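You operate a simulated robot arm through the tools that you are given. There is no shell and no other tool.

The job below is to be done with a simulated robot arm. You get a single attempt, and the scene is never put back.

## Task
Free the cabinet stop, press reset, set fan speed 4, then start the fan.

The check looks at the end state, three seconds after you hand in, the way a careful person would. Anything else that was tipped, shoved, dropped, spilled or broken makes it a failure.

## Robot
A 7-joint arm with a two-finger parallel gripper, fixed in place. Base frame: the origin is at the foot of the arm, x ahead of it, y to its left, z up. Readings come in mm, degrees, newtons and seconds.
Its first joint turns from -132.0 to 132.0 degrees. Payload 3.91 kg.
The tool frame sits at the grasp point between the pads (the TCP): z along the fingers, y along the line on which they close. The tips reach 30 mm beyond it. The gripper opens to 110 mm. The fingers are 20 mm wide and 10 mm thick; the gripper's body (48 by 112 mm) begins 55 mm behind the TCP.
Orientation is that of the tool frame in the base frame, as a unit quaternion [w, x, y, z]. With the fingers straight down and closing along the base's y, the tool's x points along the base's -x, its y along +y and its z along -z.

## Interface
- The arm moves only by the tool move_arm. Its argument "steps" is a list that holds one entry, the list of rows, each a list of 7 numbers: the shift along the tool's x, y, z in units of 400 mm (1.0 is 400 mm), then the turn, a rotation vector about the tool's x, y, z in units of 180 degrees (1.0 is 180 degrees), then the finger opening in mm, from 0 to 110. In form: [[[x, y, z, rx, ry, rz, jaw], ...]]. A call has 1 to 20 rows; each row is the pose to reach, as a shift and turn from the pose commanded when the call began, along the tool's axes at that moment. A call with a number of a shift or a turn outside -1 to 1 is refused whole. Rows are played at 5 a second. More than 50 mm and 8.6 degrees between two rows, or a gripper value outside its range, and nothing of the call is played. Where a pose cannot be reached the arm comes as near as it can. A force on the tool above 70 N (or 10 N above the force at the start of the call, whichever is more), or a blocked arm, ends the call early, and 0.2 s more pass. Each finger travels about 108 mm/s and halts on what it meets, pressing with about 25 N; the grip force reading is that of the motor and also rises with nothing between the fingers. The clock runs only during rows and for 0.2 s after the last one: add rows that repeat a pose to give the fingers time. The reply holds the time, the measured pose of the TCP, the force on the tool along the base axes, the opening and the grip force, in the units named above and with some noise, with the torque about the TCP (base axes, N m) and any sound that the robot's microphone picked up.
- Cameras (640 x 400 px; columns grow to the right, rows downward): "scene" is fixed at [55.4, -513.9, 1837.4]; the picture's right is [0.31, -0.95, 0.00], its down [-0.46, -0.15, -0.87] and it looks along [0.83, 0.27, -0.49] (base axes); focal length 318 px, centre (320, 200). "wrist" rides on the gripper at [72, 17, -103] in the tool frame; the picture's right is [-0.23, 0.97, 0.00], its down [-0.76, -0.18, -0.62] and it looks along [-0.61, -0.14, 0.78] (tool axes); focal length 222 px, centre (320, 200). There is no depth. A picture from a camera that has moved, and an enlarged one, comes with that camera's place and axes in the base frame and with its lens. The place of the scene camera against the robot may be out by one fixed shift of up to 18 mm in any direction.
- get_image(camera): a new picture of that camera. The clock stands still meanwhile.
- zoom(camera, box): a new picture of the part [left, top, right, bottom] of that camera's present view, enlarged. The clock stands still meanwhile.
- hand_in(): hands the job in; it is judged then, once.

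Places have to be worked out from the pictures, the camera data and where the tool is seen. Open the gripper and draw the arm clear of the work before you hand the job in, unless the task says otherwise.

The tools are called after "Emit:" as name(argument=value, ...) on one line, values as JSON. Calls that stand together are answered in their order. move_arm: Moves the arm, as the interface text tells. Its arguments: {"type":"object","properties":{"steps":{"type":"array"}},"required":["steps"]} The other tools are called the same way: get_image (camera) takes a picture; zoom (camera, box) takes an enlarged picture of a part of a camera's view; hand_in () hands the job in.

At the start:

```text
t: 0.0
position: [676.8, -25.1, 1536.6]
tcp_rot: [0.0, 0.001, 1.0, 0.0]
ft_force: [0.4, 0.1, 0.0]
moment: [0.0, -0.04, -0.04]
gripper_width: 110.2
gripper_force: 0.0
```

scene: 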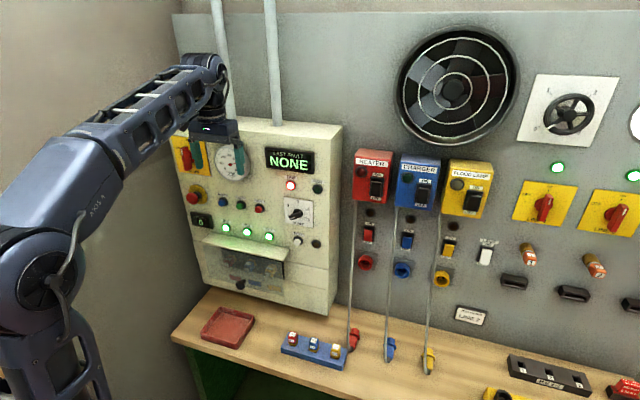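
wrist: 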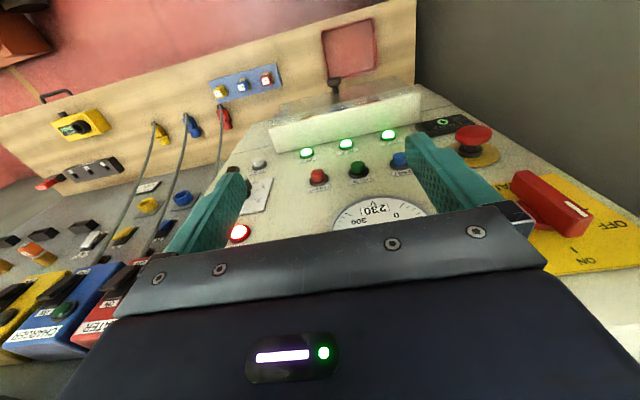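

I'll start by looking closely at the cabinet in the scene camera to identify the controls.

Emit:
zoom(camera="scene", box=[160, 110, 350, 320])

Emit:
zoom(camera="scene", box=[170, 170, 260, 240])

Emit:
zoom(camera="scene", box=[250, 140, 340, 260])

Emit:
zoom(camera="wrist", box=[200, 100, 520, 300])

Emit:
zoom(camera="scene", box=[440, 60, 640, 320])

```text
1.90 times, centred on (255, 215) of scene
camera zoom: at [55.4, -513.9, 1837.4], right [0.31, -0.95, 0.0], down [-0.46, -0.15, -0.87], along [0.83, 0.27, -0.49], focal length 606 px, centre (444, 171)
```

zoom: 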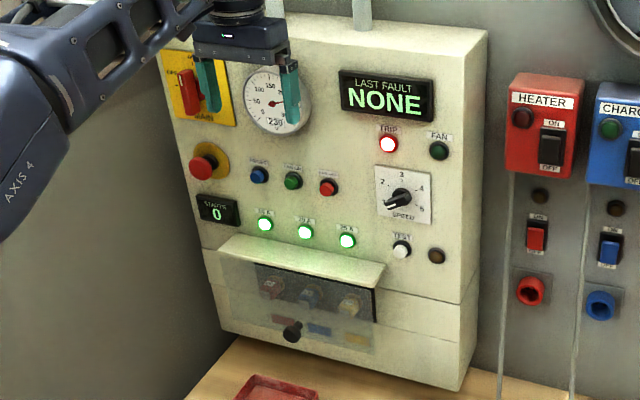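

```text
5.71 times, centred on (215, 205) of scene
camera zoom: at [55.4, -513.9, 1837.4], right [0.31, -0.95, 0.0], down [-0.46, -0.15, -0.87], along [0.83, 0.27, -0.49], focal length 1818 px, centre (920, 171)
```

zoom: 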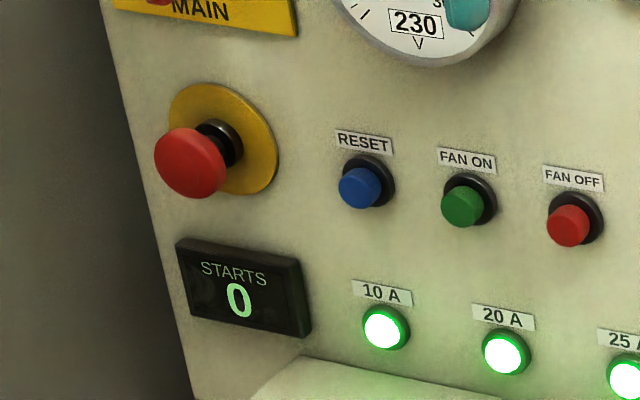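

```text
3.33 times, centred on (295, 200) of scene
camera zoom: at [55.4, -513.9, 1837.4], right [0.31, -0.95, 0.0], down [-0.46, -0.15, -0.87], along [0.83, 0.27, -0.49], focal length 1061 px, centre (403, 200)
```

zoom: 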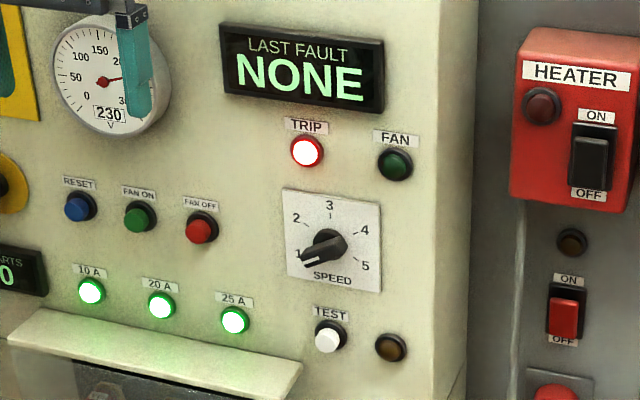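

```text
2.00 times, centred on (360, 200) of wrist
camera zoom: at [603.9, -8.1, 1640.1], right [0.23, 0.97, 0.0], down [0.76, -0.18, 0.62], along [0.61, -0.14, -0.78], focal length 444 px, centre (240, 200)
```

zoom: 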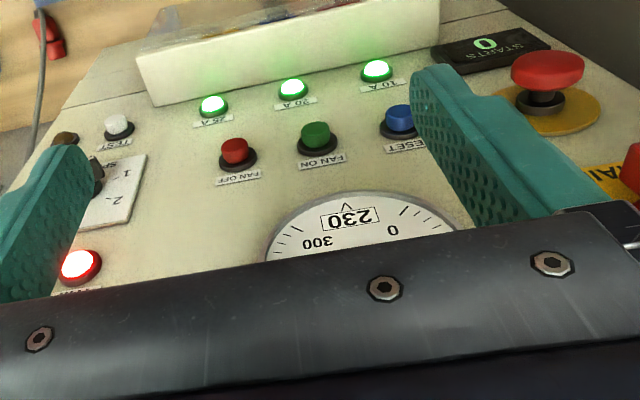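

```text
1.54 times, centred on (540, 190) of scene
camera zoom: at [55.4, -513.9, 1837.4], right [0.31, -0.95, 0.0], down [-0.46, -0.15, -0.87], along [0.83, 0.27, -0.49], focal length 490 px, centre (-18, 215)
```

zoom: 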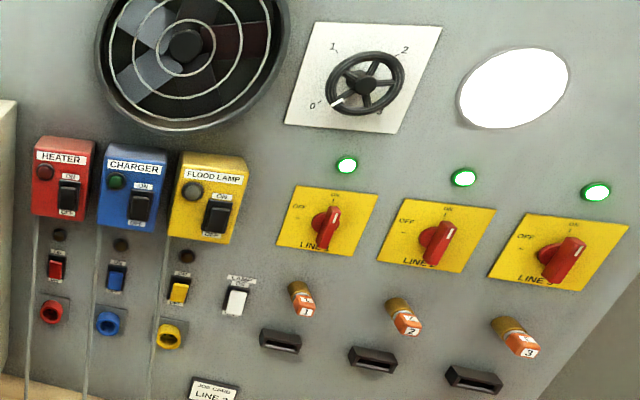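

The e-stop, RESET, FAN ON and the SPEED knob (pointer at 1) are all on the cabinet face. I'll look more closely at the stop, the knob and the bench items before moving.

Emit:
zoom(camera="scene", box=[178, 178, 218, 208])

Emit:
zoom(camera="scene", box=[278, 176, 326, 252])

Emit:
zoom(camera="wrist", box=[380, 80, 640, 280])

Emit:
zoom(camera="scene", box=[170, 290, 460, 400])

Emit:
zoom(camera="wrist", box=[0, 30, 320, 230])

```text
13.33 times, centred on (198, 193) of scene
camera zoom: at [55.4, -513.9, 1837.4], right [0.31, -0.95, 0.0], down [-0.46, -0.15, -0.87], along [0.83, 0.27, -0.49], focal length 4242 px, centre (1947, 293)
```

zoom: 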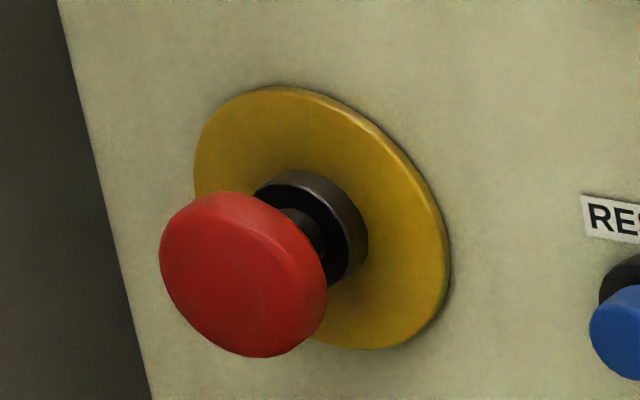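

```text
5.26 times, centred on (302, 214) of scene
camera zoom: at [55.4, -513.9, 1837.4], right [0.31, -0.95, 0.0], down [-0.46, -0.15, -0.87], along [0.83, 0.27, -0.49], focal length 1675 px, centre (415, 126)
```

zoom: 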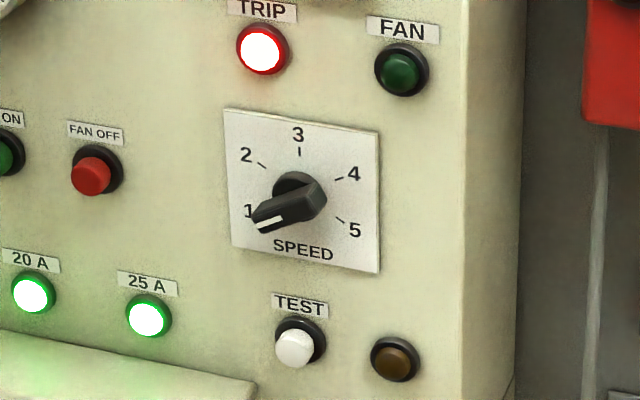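

```text
2.00 times, centred on (510, 180) of wrist
camera zoom: at [603.9, -8.1, 1640.1], right [0.23, 0.97, 0.0], down [0.76, -0.18, 0.62], along [0.61, -0.14, -0.78], focal length 444 px, centre (-60, 240)
```

zoom: 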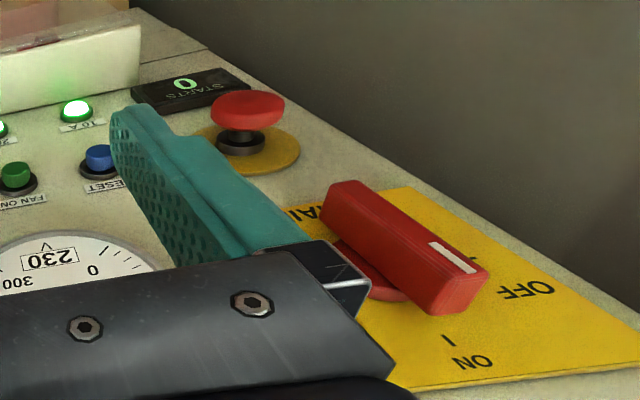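

```text
2.21 times, centred on (315, 345) of scene
camera zoom: at [55.4, -513.9, 1837.4], right [0.31, -0.95, 0.0], down [-0.46, -0.15, -0.87], along [0.83, 0.27, -0.49], focal length 702 px, centre (331, -120)
```

zoom: 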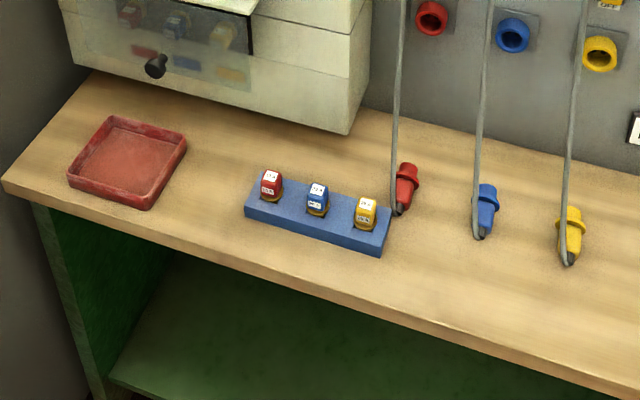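

```text
2.00 times, centred on (160, 130) of wrist
camera zoom: at [603.9, -8.1, 1640.1], right [0.23, 0.97, 0.0], down [0.76, -0.18, 0.62], along [0.61, -0.14, -0.78], focal length 444 px, centre (640, 340)
```

zoom: 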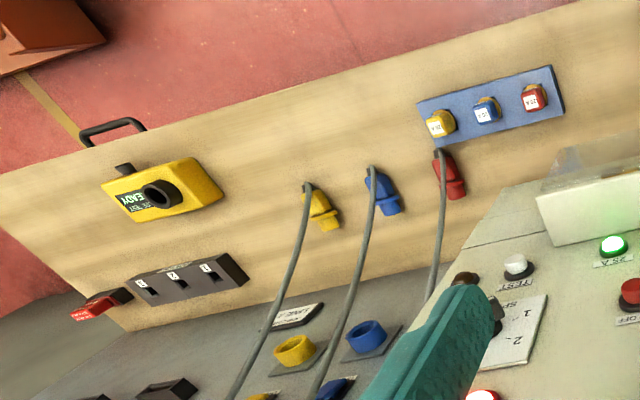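

The stop looks pushed and the TRIP lamp is lit. First I'll back off from the panel and turn the tool to point horizontally at it (tool z along +x), moving to about [600, 35, 1420], so the wrist camera sees the face.

Emit:
move_arm(steps=[[[0.02, 0.01, 0.02, 0, -0.0385, 0, 110], [0.04, 0.02, 0.045, 0, -0.077, 0, 110], [0.06, 0.035, 0.067, 0, -0.1155, 0, 110], [0.08, 0.045, 0.09, 0, -0.154, 0, 110], [0.1, 0.06, 0.112, 0, -0.1925, 0, 110], [0.115, 0.07, 0.135, 0, -0.231, 0, 110], [0.13, 0.08, 0.157, 0, -0.2695, 0, 110], [0.145, 0.09, 0.18, 0, -0.308, 0, 110], [0.16, 0.105, 0.2, 0, -0.3465, 0, 110], [0.17, 0.115, 0.225, 0, -0.385, 0, 110], [0.18, 0.13, 0.25, 0, -0.4235, 0, 110], [0.19, 0.14, 0.27, 0, -0.462, 0, 110], [0.2, 0.15, 0.29, 0, -0.5, 0, 110], [0.2, 0.15, 0.29, 0, -0.5, 0, 110]]])

```text
t: 3.0
position: [595.6, 36.2, 1420.9]
tcp_rot: [0.708, 0.0, 0.706, 0.0]
ft_force: [-0.4, 0.7, -0.2]
moment: [-0.02, 0.0, 0.01]
gripper_width: 109.9
gripper_force: 0.0
```

The turn worked: the tool now points along +x with its x axis down. I'll look from both cameras.

Emit:
get_image(camera="wrist")

Emit:
get_image(camera="scene")

```text
taken
camera wrist: at [491.9, 52.0, 1348.1], right [0.0, 0.97, 0.23], down [-0.62, -0.18, 0.76], along [0.78, -0.14, 0.61], focal length 222 px, centre (320, 200)
```

wrist: 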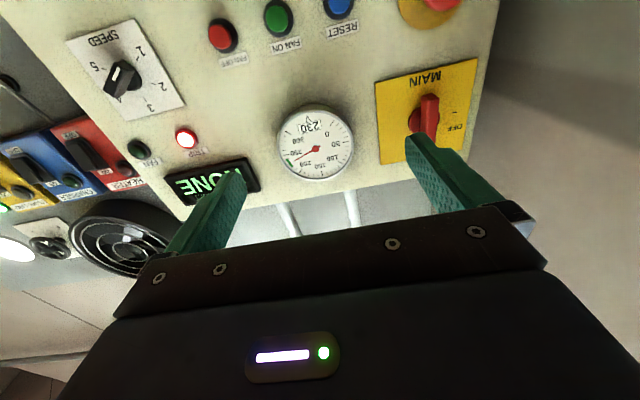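

```text
taken
```

scene: 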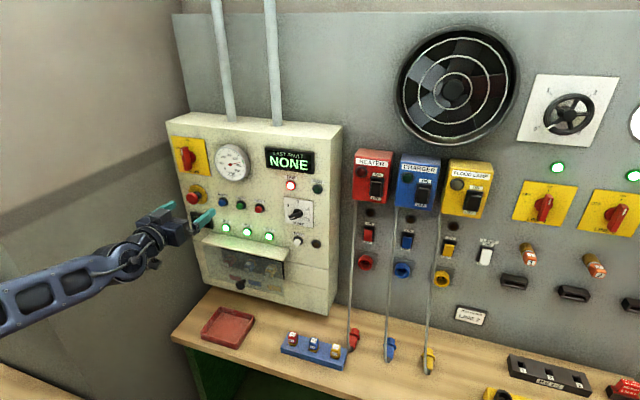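

RESET triangulates to about (790, 74, 1342). I'll lower the tool 100 mm and shift slightly left for a clean second view of the button rows.

Emit:
move_arm(steps=[[[0.06, 0.01, -0.02, 0, 0, 0, 110], [0.12, 0.02, -0.04, 0, 0, 0, 110], [0.18, 0.04, -0.06, 0, 0, 0, 110], [0.25, 0.05, -0.08, 0, 0, 0, 110], [0.25, 0.05, -0.08, 0, 0, 0, 110]]])

Emit:
get_image(camera="wrist")

Emit:
zoom(camera="wrist", box=[80, 0, 500, 260])

Emit:
zoom(camera="wrist", box=[360, 40, 480, 120])

```text
t: 4.2
position: [569.8, 60.2, 1330.3]
tcp_rot: [0.708, 0.001, 0.707, -0.001]
ft_force: [0.2, 0.5, 0.2]
moment: [0.01, 0.0, -0.05]
gripper_width: 110.1
gripper_force: 0.2
out of reach, approached as far as the arm can: row 4, 5
```

```text
taken
camera wrist: at [467.2, 76.6, 1257.3], right [0.0, 0.97, 0.23], down [-0.62, -0.18, 0.76], along [0.78, -0.14, 0.61], focal length 222 px, centre (320, 200)
```

wrist: 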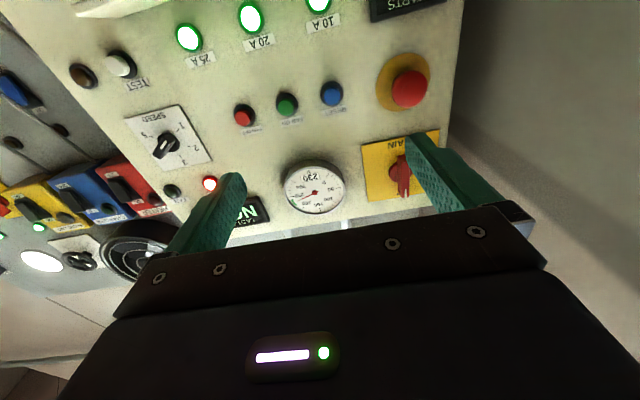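

```text
1.52 times, centred on (290, 130) of wrist
camera zoom: at [467.2, 76.6, 1257.3], right [0.0, 0.97, 0.23], down [-0.62, -0.18, 0.76], along [0.78, -0.14, 0.61], focal length 338 px, centre (366, 307)
```

zoom: 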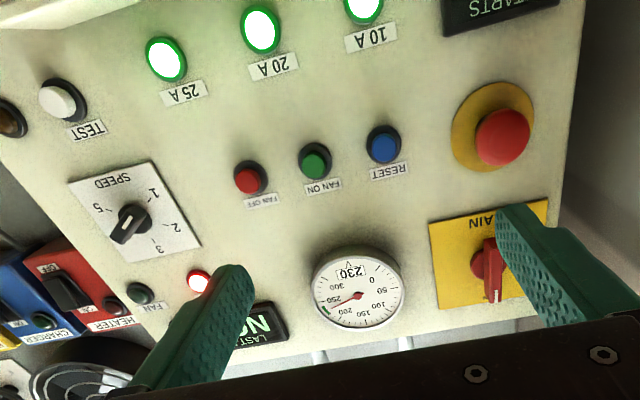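

```text
5.00 times, centred on (420, 80) of wrist
camera zoom: at [467.2, 76.6, 1257.3], right [0.0, 0.97, 0.23], down [-0.62, -0.18, 0.76], along [0.78, -0.14, 0.61], focal length 1111 px, centre (-180, 800)
```

zoom: 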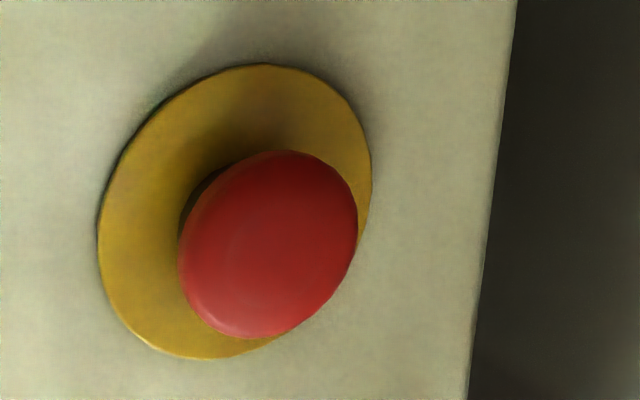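

The wrist views give the button row at x≈792, z≈1336 (RESET y≈74, FAN ON y≈9, FAN OFF y≈-57), and the stop head at about (772, 170, 1346), roughly 45 mm across. Next I move to a standoff in front of the stop with the jaw at 80 mm.

Emit:
move_arm(steps=[[[-0.01, 0.05, 0.05, 0, 0, 0, 100], [-0.02, 0.1, 0.1, 0, 0, 0, 90], [-0.03, 0.15, 0.15, 0, 0, 0, 80], [-0.04, 0.2, 0.2, 0, 0, 0, 80], [-0.04, 0.25, 0.25, 0, 0, 0, 80], [-0.04, 0.275, 0.3, 0, 0, 0, 80], [-0.04, 0.275, 0.3, 0, 0, 0, 80]]])

Emit:
get_image(camera="wrist")

Emit:
zoom(camera="scene", box=[150, 120, 290, 240])

```text
t: 5.8
position: [691.8, 168.2, 1346.4]
tcp_rot: [0.707, 0.0, 0.707, 0.0]
ft_force: [0.7, 0.2, 0.1]
moment: [0.02, -0.01, -0.02]
gripper_width: 79.9
gripper_force: 0.1
```

```text
taken
camera wrist: at [588.0, 186.0, 1273.2], right [0.0, 0.97, 0.23], down [-0.62, -0.18, 0.76], along [0.78, -0.14, 0.61], focal length 222 px, centre (320, 200)
```

wrist: 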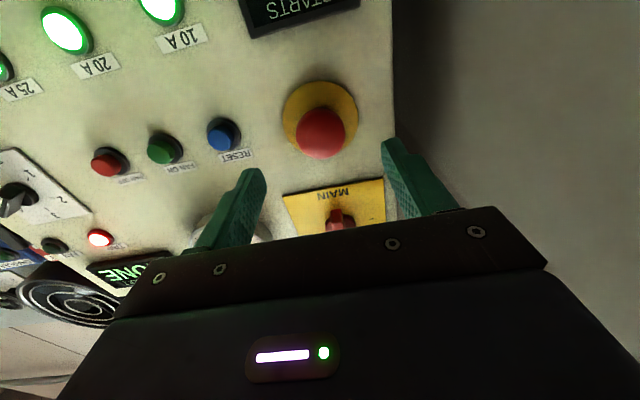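

```text
3.33 times, centred on (220, 180) of scene
camera zoom: at [55.4, -513.9, 1837.4], right [0.31, -0.95, 0.0], down [-0.46, -0.15, -0.87], along [0.83, 0.27, -0.49], focal length 1061 px, centre (653, 267)
```

zoom: 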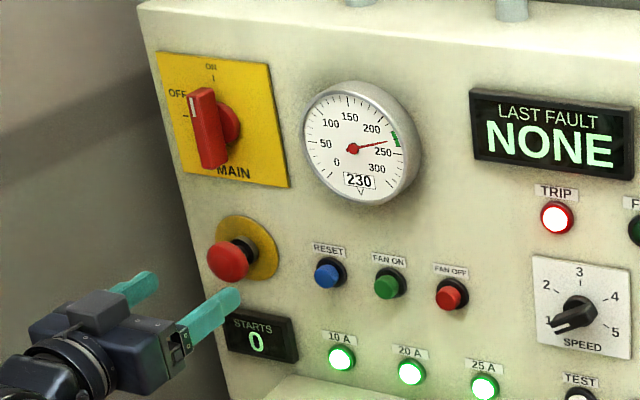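

The tool is at the standoff, centred close to the stop's axis in y. I'll zoom in on the stop from here to refine its centre and size.

Emit:
zoom(camera="wrist", box=[260, 60, 380, 180])

Emit:
zoom(camera="wrist", box=[60, 90, 260, 200])

```text
3.33 times, centred on (320, 120) of wrist
camera zoom: at [588.0, 186.0, 1273.2], right [0.0, 0.97, 0.23], down [-0.62, -0.18, 0.76], along [0.78, -0.14, 0.61], focal length 740 px, centre (320, 467)
```

zoom: 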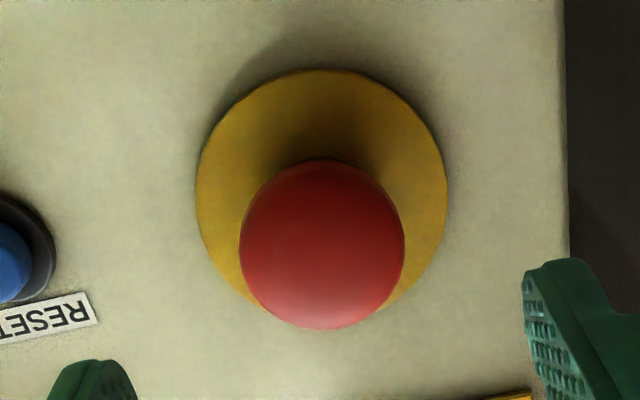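

```text
3.20 times, centred on (160, 145) of wrist
camera zoom: at [588.0, 186.0, 1273.2], right [0.0, 0.97, 0.23], down [-0.62, -0.18, 0.76], along [0.78, -0.14, 0.61], focal length 711 px, centre (832, 376)
```

zoom: 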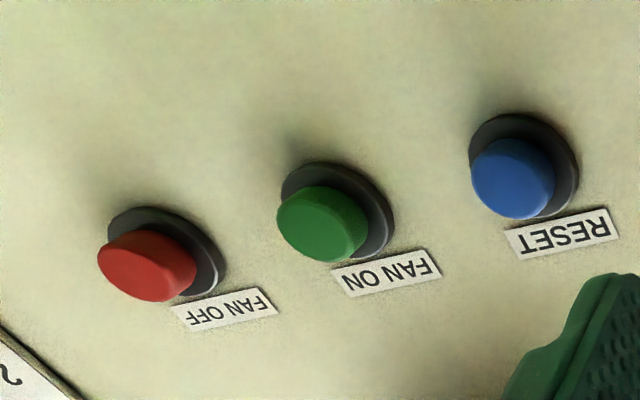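

Head centre is about (769, 169.6, 1344), diameter ~41 mm, with the plate at x≈809. I'll advance the open fingers around the head to TCP x≈760 (tips at ~790, clear of the plate).

Emit:
move_arm(steps=[[[0.003, 0.0035, 0.04, 0, 0, 0, 80], [0.006, 0.0035, 0.08, 0, 0, 0, 80], [0.006, 0.0035, 0.12, 0, 0, 0, 80], [0.006, 0.0035, 0.15, 0, 0, 0, 80], [0.006, 0.0035, 0.17, 0, 0, 0, 80], [0.006, 0.0035, 0.17, 0, 0, 0, 80]]])

Emit:
get_image(camera="wrist")

Emit:
zoom(camera="scene", box=[160, 160, 230, 220])

```text
t: 7.2
position: [761.9, 170.9, 1343.1]
tcp_rot: [0.707, 0.001, 0.707, 0.0]
ft_force: [0.2, -0.3, 0.5]
moment: [0.01, -0.03, -0.02]
gripper_width: 80.0
gripper_force: 0.2
```

```text
taken
camera wrist: at [657.8, 187.7, 1270.9], right [0.0, 0.97, 0.23], down [-0.62, -0.18, 0.76], along [0.78, -0.14, 0.61], focal length 222 px, centre (320, 200)
```

wrist: 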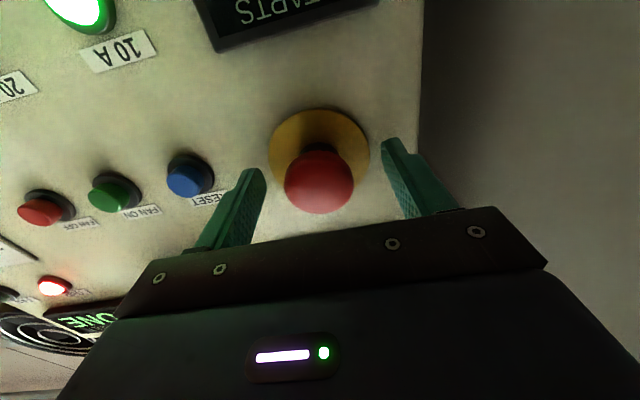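

```text
6.67 times, centred on (195, 190) of scene
camera zoom: at [55.4, -513.9, 1837.4], right [0.31, -0.95, 0.0], down [-0.46, -0.15, -0.87], along [0.83, 0.27, -0.49], focal length 2121 px, centre (1153, 267)
```

zoom: 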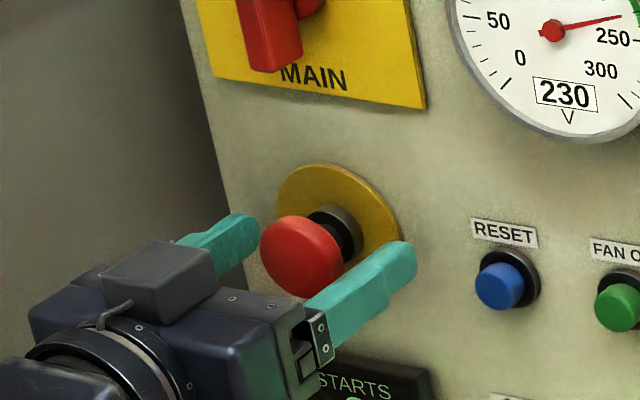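

The fingers straddle the head symmetrically; triangulation puts its face at (768, 170.4, 1343.5), on the tool axis. I'll close on it and let the grip settle.

Emit:
move_arm(steps=[[[0, 0, 0, 0, 0, 0, 60], [0, 0, 0, 0, 0, 0, 45], [0, 0, 0, 0, 0, 0, 30], [0, 0, 0, 0, 0, 0, 30], [0, 0, 0, 0, 0, 0, 30]]])

Emit:
get_image(camera="wrist")

```text
t: 8.4
position: [759.9, 170.0, 1342.5]
tcp_rot: [0.707, 0.0, 0.707, 0.0]
ft_force: [-0.3, -11.9, -0.5]
moment: [0.02, -0.03, 0.12]
gripper_width: 41.1
gripper_force: 44.2
```

```text
taken
camera wrist: at [657.7, 186.7, 1270.9], right [0.0, 0.97, 0.23], down [-0.62, -0.18, 0.76], along [0.78, -0.14, 0.61], focal length 222 px, centre (320, 200)
```

wrist: 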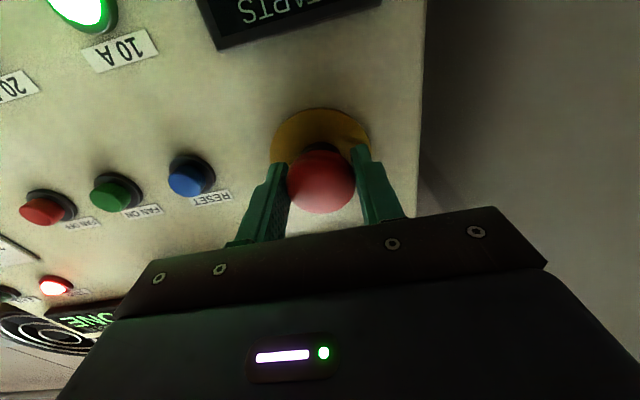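

Gripped at 41.1 mm with a small side force of 12 N, so I'll ease the tool about 1 mm in -y. Then I twist clockwise as seen from the front (+rz) by 22° first, and read the torque.

Emit:
move_arm(steps=[[[0, -0.002, 0, 0, 0, 0, 30], [0, -0.003, 0, 0, 0, 0.04, 30], [0, -0.003, 0, 0, 0, 0.08, 30], [0, -0.003, 0, 0, 0, 0.12, 30], [0, -0.003, 0, 0, 0, 0.12, 30]]])

Emit:
zoom(camera="scene", box=[160, 140, 320, 240])

```text
t: 9.6
position: [759.3, 169.7, 1343.3]
tcp_rot: [0.694, 0.133, 0.694, 0.134]
ft_force: [4.2, -1.4, 1.0]
moment: [-0.23, 0.1, -0.08]
gripper_width: 40.8
gripper_force: 45.0
```

```text
4.00 times, centred on (240, 190) of scene
camera zoom: at [55.4, -513.9, 1837.4], right [0.31, -0.95, 0.0], down [-0.46, -0.15, -0.87], along [0.83, 0.27, -0.49], focal length 1273 px, centre (640, 240)
```

zoom: 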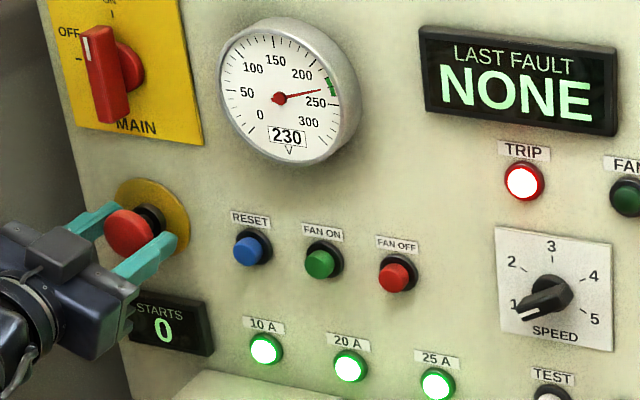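

It turned with only -0.23 N·m of resistance and a small axial force of +4 N. I'll keep turning to about 55° and watch for a click.

Emit:
move_arm(steps=[[[0, 0, 0, 0, 0, 0.04, 30], [0, 0, 0, 0, 0, 0.08, 30], [0, 0, 0, 0, 0, 0.12, 30], [0, 0, 0, 0, 0, 0.16, 30], [0, 0, 0, 0, 0, 0.18, 30], [0, 0, 0, 0, 0, 0.18, 30]]])

Emit:
zoom(camera="scene", box=[160, 140, 320, 240])

Emit:
get_image(camera="wrist")

```text
t: 11.0
position: [760.0, 171.2, 1343.9]
tcp_rot: [0.63, 0.322, 0.63, 0.322]
ft_force: [4.1, 19.5, 14.4]
moment: [-0.04, 0.43, 0.37]
gripper_width: 41.3
gripper_force: 45.2
```

```text
4.00 times, centred on (240, 190) of scene
camera zoom: at [55.4, -513.9, 1837.4], right [0.31, -0.95, 0.0], down [-0.46, -0.15, -0.87], along [0.83, 0.27, -0.49], focal length 1273 px, centre (640, 240)
```

zoom: 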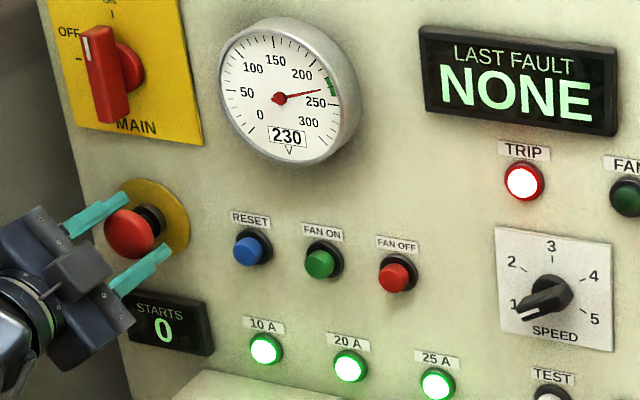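

```text
taken
camera wrist: at [656.3, 239.2, 1315.6], right [0.0, 0.39, 0.92], down [-0.62, -0.72, 0.3], along [0.78, -0.57, 0.24], focal length 222 px, centre (320, 200)
```

wrist: 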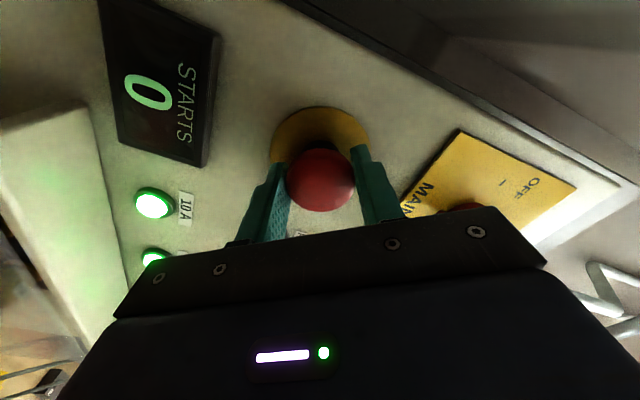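

There was no click and hardly any axial torque at 54°, only side load, so twisting alone doesn't seem to be the release. I'll try pulling straight out (-x) gently, a few mm at a time, with the grip held.

Emit:
move_arm(steps=[[[0, 0, -0.005, 0, 0, 0, 30], [0, 0, -0.01, 0, 0, 0, 30], [0, 0, -0.015, 0, 0, 0, 30], [0, 0, -0.015, 0, 0, 0, 30]]])

Emit:
zoom(camera="scene", box=[160, 140, 320, 240])

Emit:
get_image(camera="wrist")

```text
t: 12.0
position: [752.5, 170.9, 1343.7]
tcp_rot: [0.631, 0.32, 0.629, 0.321]
ft_force: [-3.2, 23.4, 33.6]
moment: [-0.24, -0.32, -0.28]
gripper_width: 41.0
gripper_force: 45.0
```

```text
4.00 times, centred on (240, 190) of scene
camera zoom: at [55.4, -513.9, 1837.4], right [0.31, -0.95, 0.0], down [-0.46, -0.15, -0.87], along [0.83, 0.27, -0.49], focal length 1273 px, centre (640, 240)
```

zoom: 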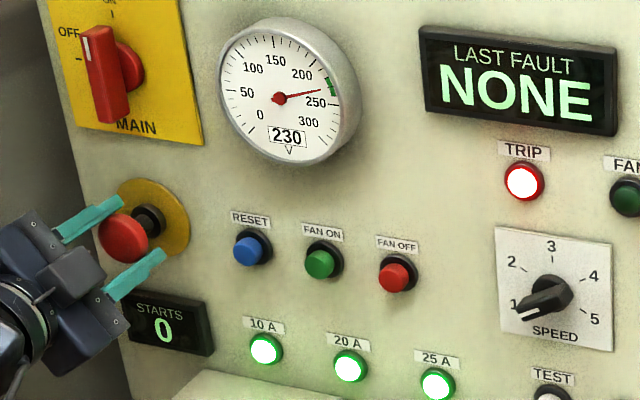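

```text
taken
camera wrist: at [649.6, 239.2, 1315.2], right [0.0, 0.39, 0.92], down [-0.62, -0.72, 0.3], along [0.78, -0.57, 0.24], focal length 222 px, centre (320, 200)
```

wrist: 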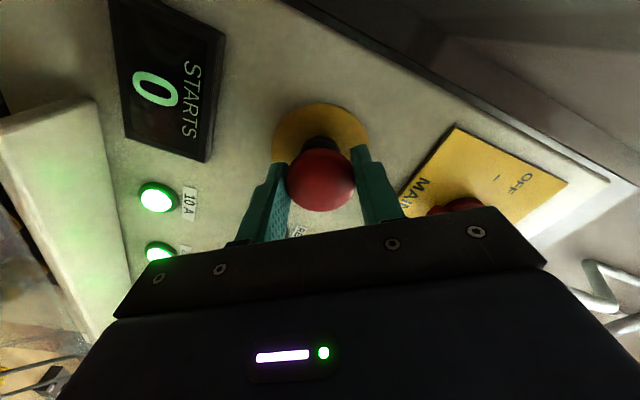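

The head came out with the tool about 7 mm at only ~3 N axially, so it does pull. Side load along the jaw axis grew to 41 N, so I'll relieve it by shifting +2 mm along tool y, then pull a few mm further.

Emit:
move_arm(steps=[[[0, 0.003, 0, 0, 0, 0, 30], [0, 0.006, 0, 0, 0, 0, 30], [0, 0.006, 0, 0, 0, 0, 30]]])

Emit:
zoom(camera="scene", box=[170, 160, 240, 220])

```text
t: 12.8
position: [753.2, 171.1, 1343.5]
tcp_rot: [0.63, 0.322, 0.63, 0.32]
ft_force: [-3.4, 13.0, 3.0]
moment: [-0.35, -0.23, 0.18]
gripper_width: 41.0
gripper_force: 44.8
```

```text
6.67 times, centred on (205, 190) of scene
camera zoom: at [55.4, -513.9, 1837.4], right [0.31, -0.95, 0.0], down [-0.46, -0.15, -0.87], along [0.83, 0.27, -0.49], focal length 2121 px, centre (1087, 267)
```

zoom: 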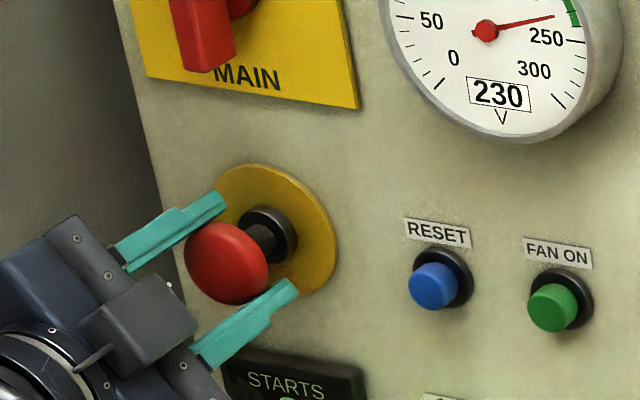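

Side load dropped to ~13 N and the stem gap is visibly longer. I'll pull another 4 mm to feel for an end stop.

Emit:
move_arm(steps=[[[0, 0, -0.005, 0, 0, 0, 30], [0, 0, -0.01, 0, 0, 0, 30], [0, 0, -0.01, 0, 0, 0, 30]]])

Emit:
get_image(camera="wrist")

Emit:
zoom(camera="scene", box=[170, 160, 240, 220])

```text
t: 13.6
position: [749.8, 171.0, 1345.6]
tcp_rot: [0.629, 0.322, 0.631, 0.32]
ft_force: [-1.1, 5.5, -9.1]
moment: [-0.22, -0.03, 0.17]
gripper_width: 41.0
gripper_force: 45.5
```

```text
taken
camera wrist: at [646.6, 239.4, 1315.9], right [0.0, 0.39, 0.92], down [-0.62, -0.72, 0.3], along [0.78, -0.58, 0.24], focal length 222 px, centre (320, 200)
```

wrist: 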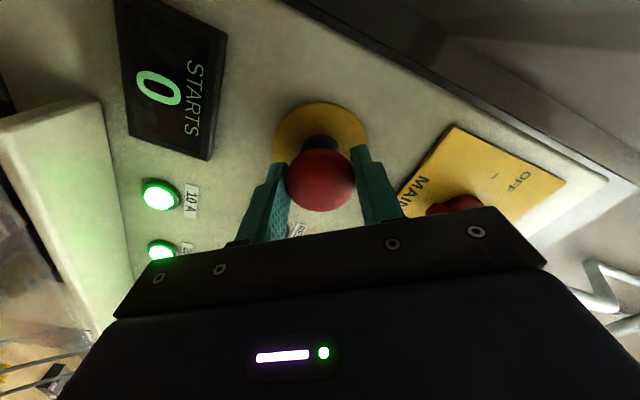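

```text
6.67 times, centred on (205, 190) of scene
camera zoom: at [55.4, -513.9, 1837.4], right [0.31, -0.95, 0.0], down [-0.46, -0.15, -0.87], along [0.83, 0.27, -0.49], focal length 2121 px, centre (1087, 267)
```

zoom: 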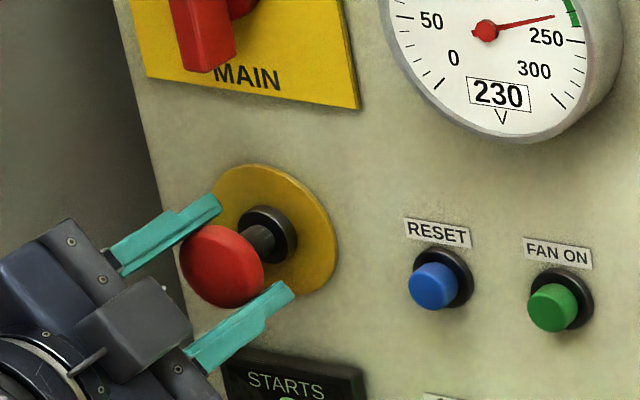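

The head has come out ~10 mm with almost no axial force, as if unlatched. I'll open the fingers and see whether it stays out.

Emit:
move_arm(steps=[[[0, 0, 0, 0, 0, 0, 50], [0, 0, 0, 0, 0, 0, 65], [0, 0, 0, 0, 0, 0, 75], [0, 0, 0, 0, 0, 0, 75]]])

Emit:
get_image(camera="wrist")

Emit:
zoom(camera="scene", box=[170, 160, 240, 220])

Emit:
zoom(camera="scene", box=[160, 130, 340, 260])

```text
t: 14.6
position: [750.5, 171.4, 1344.7]
tcp_rot: [0.63, 0.321, 0.63, 0.32]
ft_force: [-0.2, 0.2, -0.1]
moment: [0.0, -0.03, -0.02]
gripper_width: 74.7
gripper_force: 0.0
```

```text
taken
camera wrist: at [646.5, 239.6, 1316.6], right [0.0, 0.39, 0.92], down [-0.62, -0.72, 0.3], along [0.78, -0.57, 0.24], focal length 222 px, centre (320, 200)
```

wrist: 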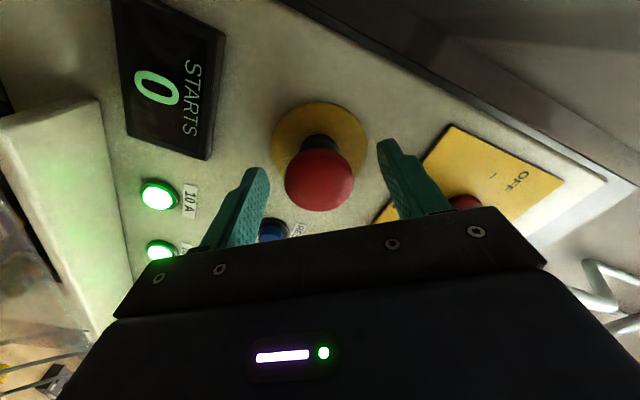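

```text
6.67 times, centred on (205, 190) of scene
camera zoom: at [55.4, -513.9, 1837.4], right [0.31, -0.95, 0.0], down [-0.46, -0.15, -0.87], along [0.83, 0.27, -0.49], focal length 2121 px, centre (1087, 267)
```

zoom: 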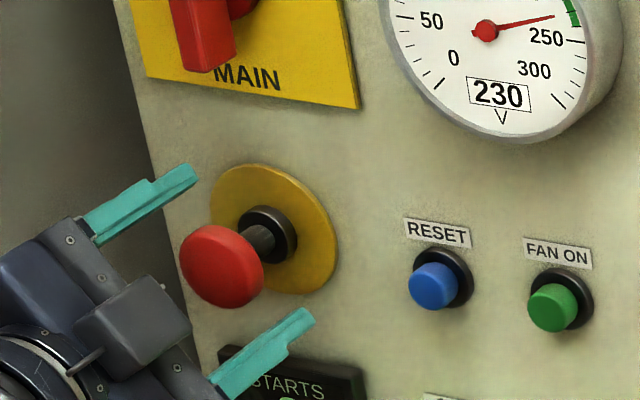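

```text
3.08 times, centred on (250, 195) of scene
camera zoom: at [55.4, -513.9, 1837.4], right [0.31, -0.95, 0.0], down [-0.46, -0.15, -0.87], along [0.83, 0.27, -0.49], focal length 979 px, centre (535, 215)
```

zoom: 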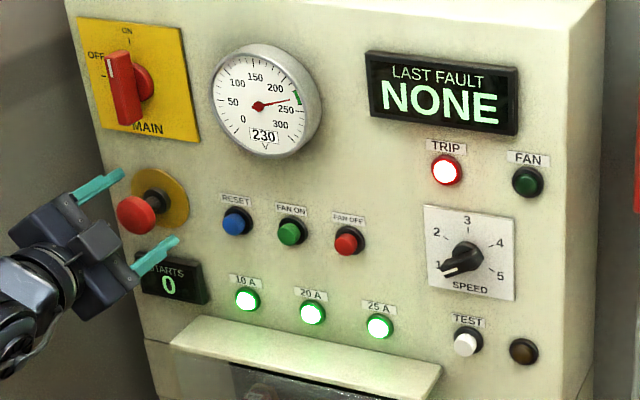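

The stop stays out after release, so it's freed; TRIP is still lit pending RESET. I'll back straight out 60 mm, turn the hand back by 54° and close the fingers.

Emit:
move_arm(steps=[[[0, 0, -0.05, 0, 0, 0, 75], [0, 0, -0.1, 0, 0, 0, 75], [0, 0, -0.16, 0, 0, 0, 75], [0, 0, -0.16, 0, 0, -0.04, 60], [0, 0, -0.16, 0, 0, -0.08, 45], [0, 0, -0.16, 0, 0, -0.12, 30], [0, 0, -0.16, 0, 0, -0.16, 15], [0, 0, -0.16, 0, 0, -0.2, 5], [0, 0, -0.16, 0, 0, -0.24, 0], [0, 0, -0.16, 0, 0, -0.28, 0], [0, 0, -0.16, 0, 0, -0.3, 0], [0, 0, -0.16, 0, 0, -0.3, 0]]])

Emit:
get_image(camera="wrist")

```text
t: 17.2
position: [685.8, 171.7, 1345.9]
tcp_rot: [0.707, 0.0, 0.707, -0.001]
ft_force: [-0.1, 0.6, -0.1]
moment: [0.03, -0.03, 0.0]
gripper_width: 0.0
gripper_force: 24.7
```

```text
taken
camera wrist: at [582.9, 188.0, 1273.1], right [0.0, 0.97, 0.23], down [-0.62, -0.18, 0.76], along [0.78, -0.14, 0.61], focal length 222 px, centre (320, 200)
```

wrist: 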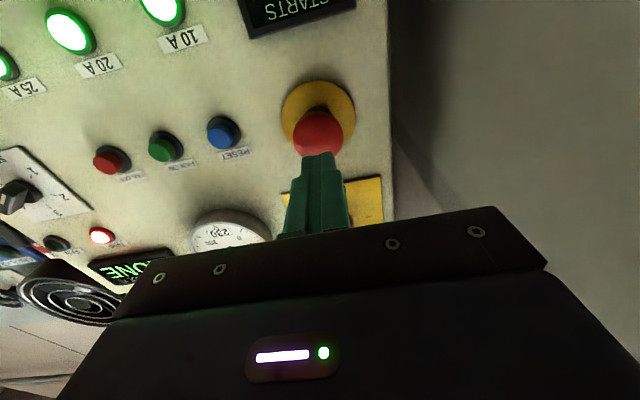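

Tool is back to level at (686, 171, 1345). I'll move sideways to RESET's axis (y 74.4, z 1335.2), then forward to leave the tips ~25 mm from the cap.

Emit:
move_arm(steps=[[[0.0, -0.08, 0, 0, 0, 0, 0], [0.012, -0.16, 0, 0, 0, 0, 0], [0.0255, -0.242, 0, 0, 0, 0, 0], [0.0255, -0.242, 0.05, 0, 0, 0, 0], [0.0255, -0.242, 0.11, 0, 0, 0, 0], [0.0255, -0.242, 0.11, 0, 0, 0, 0]]])

Emit:
get_image(camera="wrist")

Emit:
zoom(camera="wrist", box=[240, 100, 400, 220])

Emit:
zoom(camera="scene", box=[170, 160, 270, 230])

```text
t: 18.6
position: [729.5, 74.5, 1335.0]
tcp_rot: [0.707, 0.0, 0.707, 0.0]
ft_force: [0.1, 0.0, 0.6]
moment: [-0.01, 0.02, -0.01]
gripper_width: 0.4
gripper_force: 25.2
```

```text
taken
camera wrist: at [626.2, 90.7, 1262.3], right [0.0, 0.97, 0.23], down [-0.62, -0.18, 0.76], along [0.78, -0.14, 0.61], focal length 222 px, centre (320, 200)
```

wrist: 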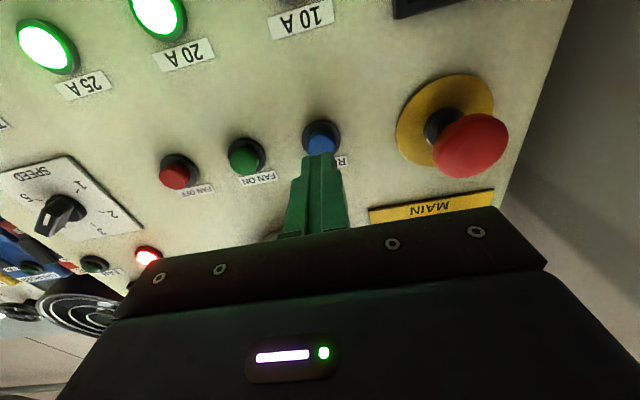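

```text
3.33 times, centred on (320, 160) of wrist
camera zoom: at [626.2, 90.7, 1262.3], right [0.0, 0.97, 0.23], down [-0.62, -0.18, 0.76], along [0.78, -0.14, 0.61], focal length 740 px, centre (320, 333)
```

zoom: 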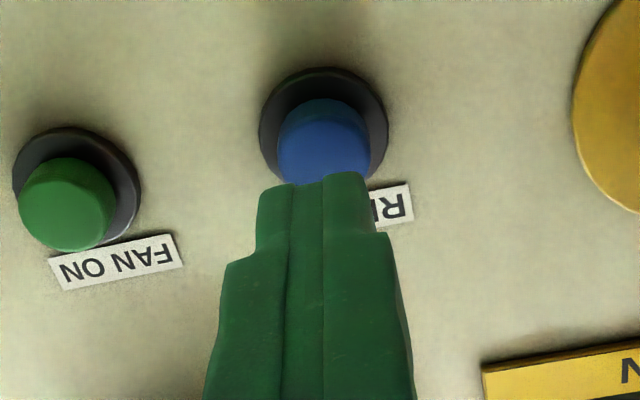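

```text
5.71 times, centred on (220, 195) of scene
camera zoom: at [55.4, -513.9, 1837.4], right [0.31, -0.95, 0.0], down [-0.46, -0.15, -0.87], along [0.83, 0.27, -0.49], focal length 1818 px, centre (891, 229)
```

zoom: 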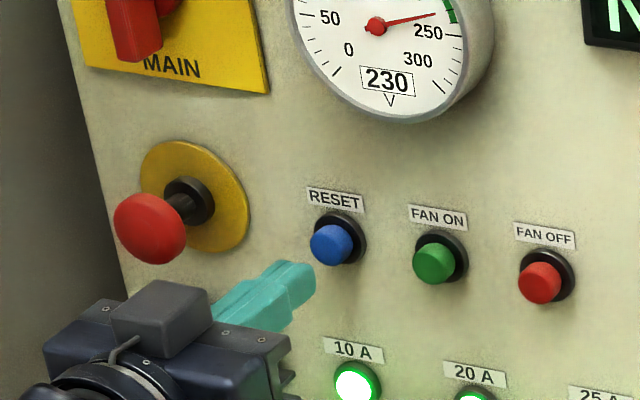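

The tips line up with RESET's cap (view estimate y 75, z 1334). I'll press forward in small steps to about 5 mm past contact and hold briefly.

Emit:
move_arm(steps=[[[0, 0, 0.03, 0, 0, 0, 0], [0, 0, 0.055, 0, 0, 0, 0], [0, 0, 0.065, 0, 0, 0, 0], [0, 0, 0.07, 0, 0, 0, 0], [0, 0, 0.075, 0, 0, 0, 0], [0, 0, 0.08, 0, 0, 0, 0], [0, 0, 0.085, 0, 0, 0, 0], [0, 0, 0.085, 0, 0, 0, 0]]])

Emit:
zoom(camera="scene", box=[160, 130, 340, 260])

```text
t: 20.4
position: [759.3, 73.6, 1334.9]
tcp_rot: [0.707, -0.001, 0.707, 0.0]
ft_force: [-67.0, -11.8, -13.6]
moment: [-0.09, 0.34, -0.35]
gripper_width: 0.0
gripper_force: 24.5
heard: click
```

```text
3.08 times, centred on (250, 195) of scene
camera zoom: at [55.4, -513.9, 1837.4], right [0.31, -0.95, 0.0], down [-0.46, -0.15, -0.87], along [0.83, 0.27, -0.49], focal length 979 px, centre (535, 215)
```

zoom: 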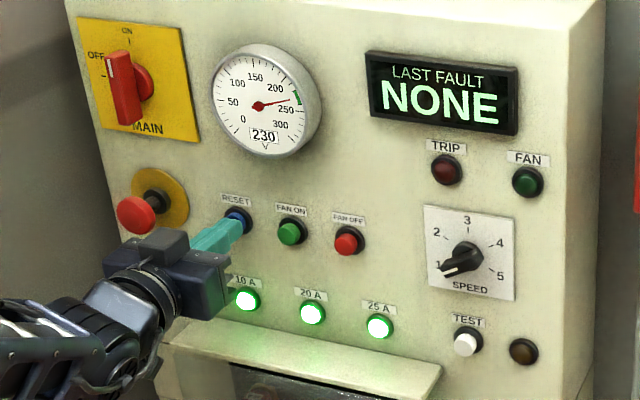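

There was a click and the TRIP lamp went out, so RESET worked. Next I retract straight back and move across to stand off from the SPEED knob (about y -181, z 1341), opening the fingers on the way.

Emit:
move_arm(steps=[[[0, 0, -0.03, 0, 0, 0, 0], [0, 0, -0.1, 0, 0, 0, 0], [0, 0, -0.2, 0, 0, 0, 0], [0, -0.08, -0.25, 0, 0, 0, 0], [0, -0.16, -0.25, 0, 0, 0, 10], [0, -0.24, -0.25, 0, 0, 0, 20], [0, -0.32, -0.25, 0, 0, 0, 30], [0, -0.4, -0.25, 0, 0, 0, 40], [0, -0.48, -0.25, 0, 0, 0, 50], [0, -0.56, -0.25, 0, 0, 0, 60], [0, -0.64, -0.25, 0, 0, 0, 70], [0, -0.64, -0.25, 0, 0, 0, 70]]])

Emit:
get_image(camera="wrist")

Emit:
get_image(camera="scene")

```text
t: 23.0
position: [661.2, -182.6, 1336.1]
tcp_rot: [0.707, 0.0, 0.707, 0.0]
ft_force: [-0.1, -0.2, -0.3]
moment: [0.0, 0.03, 0.04]
gripper_width: 69.5
gripper_force: 0.0
```

```text
taken
camera wrist: at [557.8, -165.5, 1263.3], right [0.0, 0.97, 0.23], down [-0.62, -0.18, 0.76], along [0.78, -0.14, 0.61], focal length 222 px, centre (320, 200)
```

wrist: 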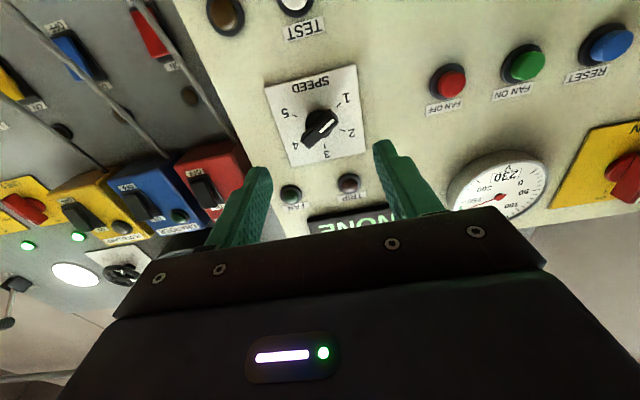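

```text
taken
```

scene: 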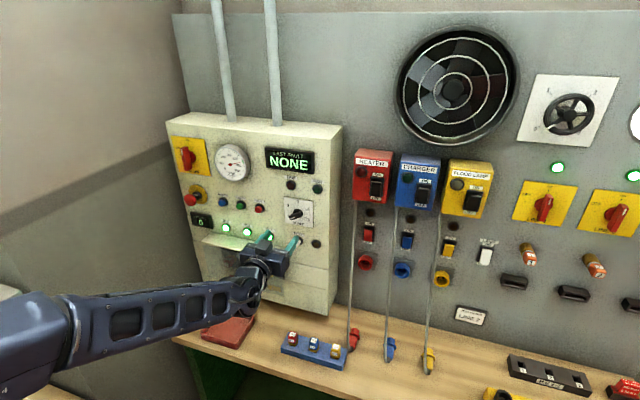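

The knob and its dial are in clear view. I'll zoom in to measure the pointer and tick angles.

Emit:
zoom(camera="wrist", box=[250, 50, 390, 180])

Emit:
zoom(camera="scene", box=[275, 180, 325, 240])

```text
3.08 times, centred on (320, 115) of wrist
camera zoom: at [557.8, -165.5, 1263.3], right [0.0, 0.97, 0.23], down [-0.62, -0.18, 0.76], along [0.78, -0.14, 0.61], focal length 684 px, centre (320, 462)
```

zoom: 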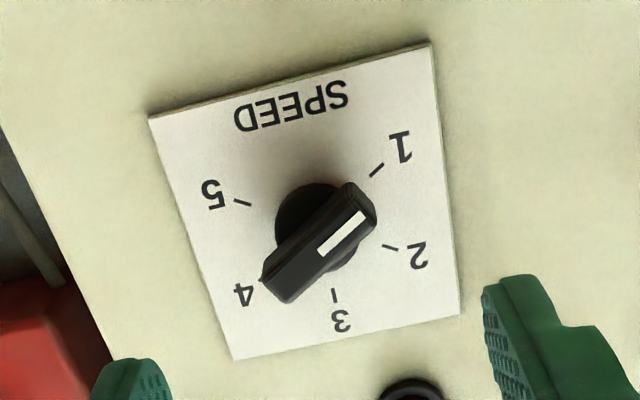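

```text
6.67 times, centred on (300, 210) of scene
camera zoom: at [55.4, -513.9, 1837.4], right [0.31, -0.95, 0.0], down [-0.46, -0.15, -0.87], along [0.83, 0.27, -0.49], focal length 2121 px, centre (453, 133)
```

zoom: 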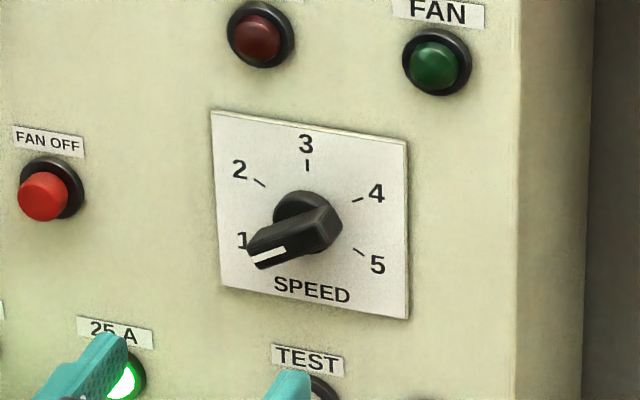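

Dial geometry works out cleanly: axis at y≈-186.8, z≈1350, plate at x≈808, and ticks 60° apart with 1 at 8 o'clock, 3 at 12 and 4 at 2 o'clock. So 1→4 is a 180° clockwise turn. I'll pre-rotate the hand -120° at standoff so the jaws close across the bar with room for the whole turn.

Emit:
move_arm(steps=[[[-0.009, -0.003, 0, 0, 0, -0.04, 60], [-0.018, -0.006, 0, 0, 0, -0.08, 50], [-0.027, -0.009, 0, 0, 0, -0.12, 50], [-0.036, -0.011, 0, 0, 0, -0.16, 50], [-0.036, -0.011, 0, 0, 0, -0.2, 50], [-0.036, -0.011, 0, 0, 0, -0.24, 50], [-0.036, -0.011, 0, 0, 0, -0.28, 50], [-0.036, -0.011, 0, 0, 0, -0.32, 50], [-0.036, -0.011, 0, 0, 0, -0.36, 50], [-0.036, -0.011, 0, 0, 0, -0.4, 50], [-0.036, -0.011, 0, 0, 0, -0.44, 50], [-0.036, -0.011, 0, 0, 0, -0.48, 50], [-0.036, -0.011, 0, 0, 0, -0.52, 50], [-0.036, -0.011, 0, 0, 0, -0.56, 50], [-0.036, -0.011, 0, 0, 0, -0.6, 50], [-0.036, -0.011, 0, 0, 0, -0.64, 50], [-0.036, -0.011, 0, 0, 0, -0.6667, 50], [-0.036, -0.011, 0, 0, 0, -0.6667, 50]]])

Emit:
get_image(camera="wrist")

Emit:
get_image(camera="scene")

```text
t: 26.8
position: [664.9, -184.7, 1348.9]
tcp_rot: [-0.354, 0.612, -0.353, 0.613]
ft_force: [-0.2, 0.9, -0.2]
moment: [0.05, -0.03, 0.01]
gripper_width: 50.2
gripper_force: 0.1
```

```text
taken
camera wrist: at [560.0, -257.3, 1371.0], right [0.0, -0.29, -0.96], down [-0.62, 0.75, -0.23], along [0.78, 0.6, -0.18], focal length 222 px, centre (320, 200)
```

wrist: 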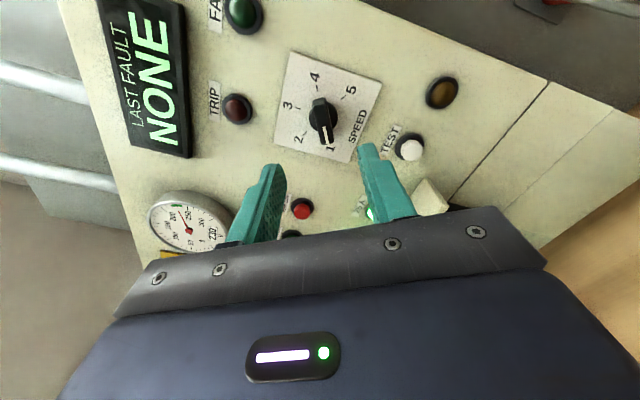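

```text
taken
```

scene: 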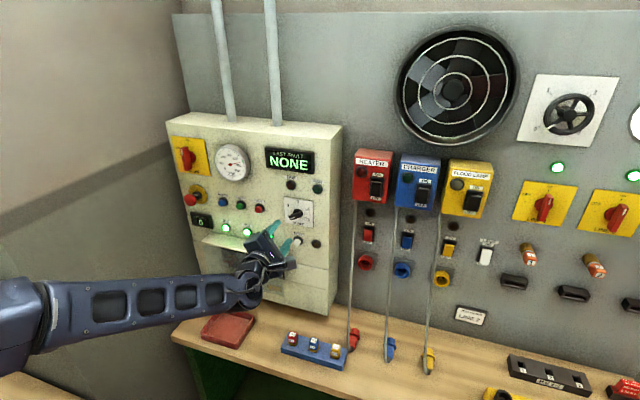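

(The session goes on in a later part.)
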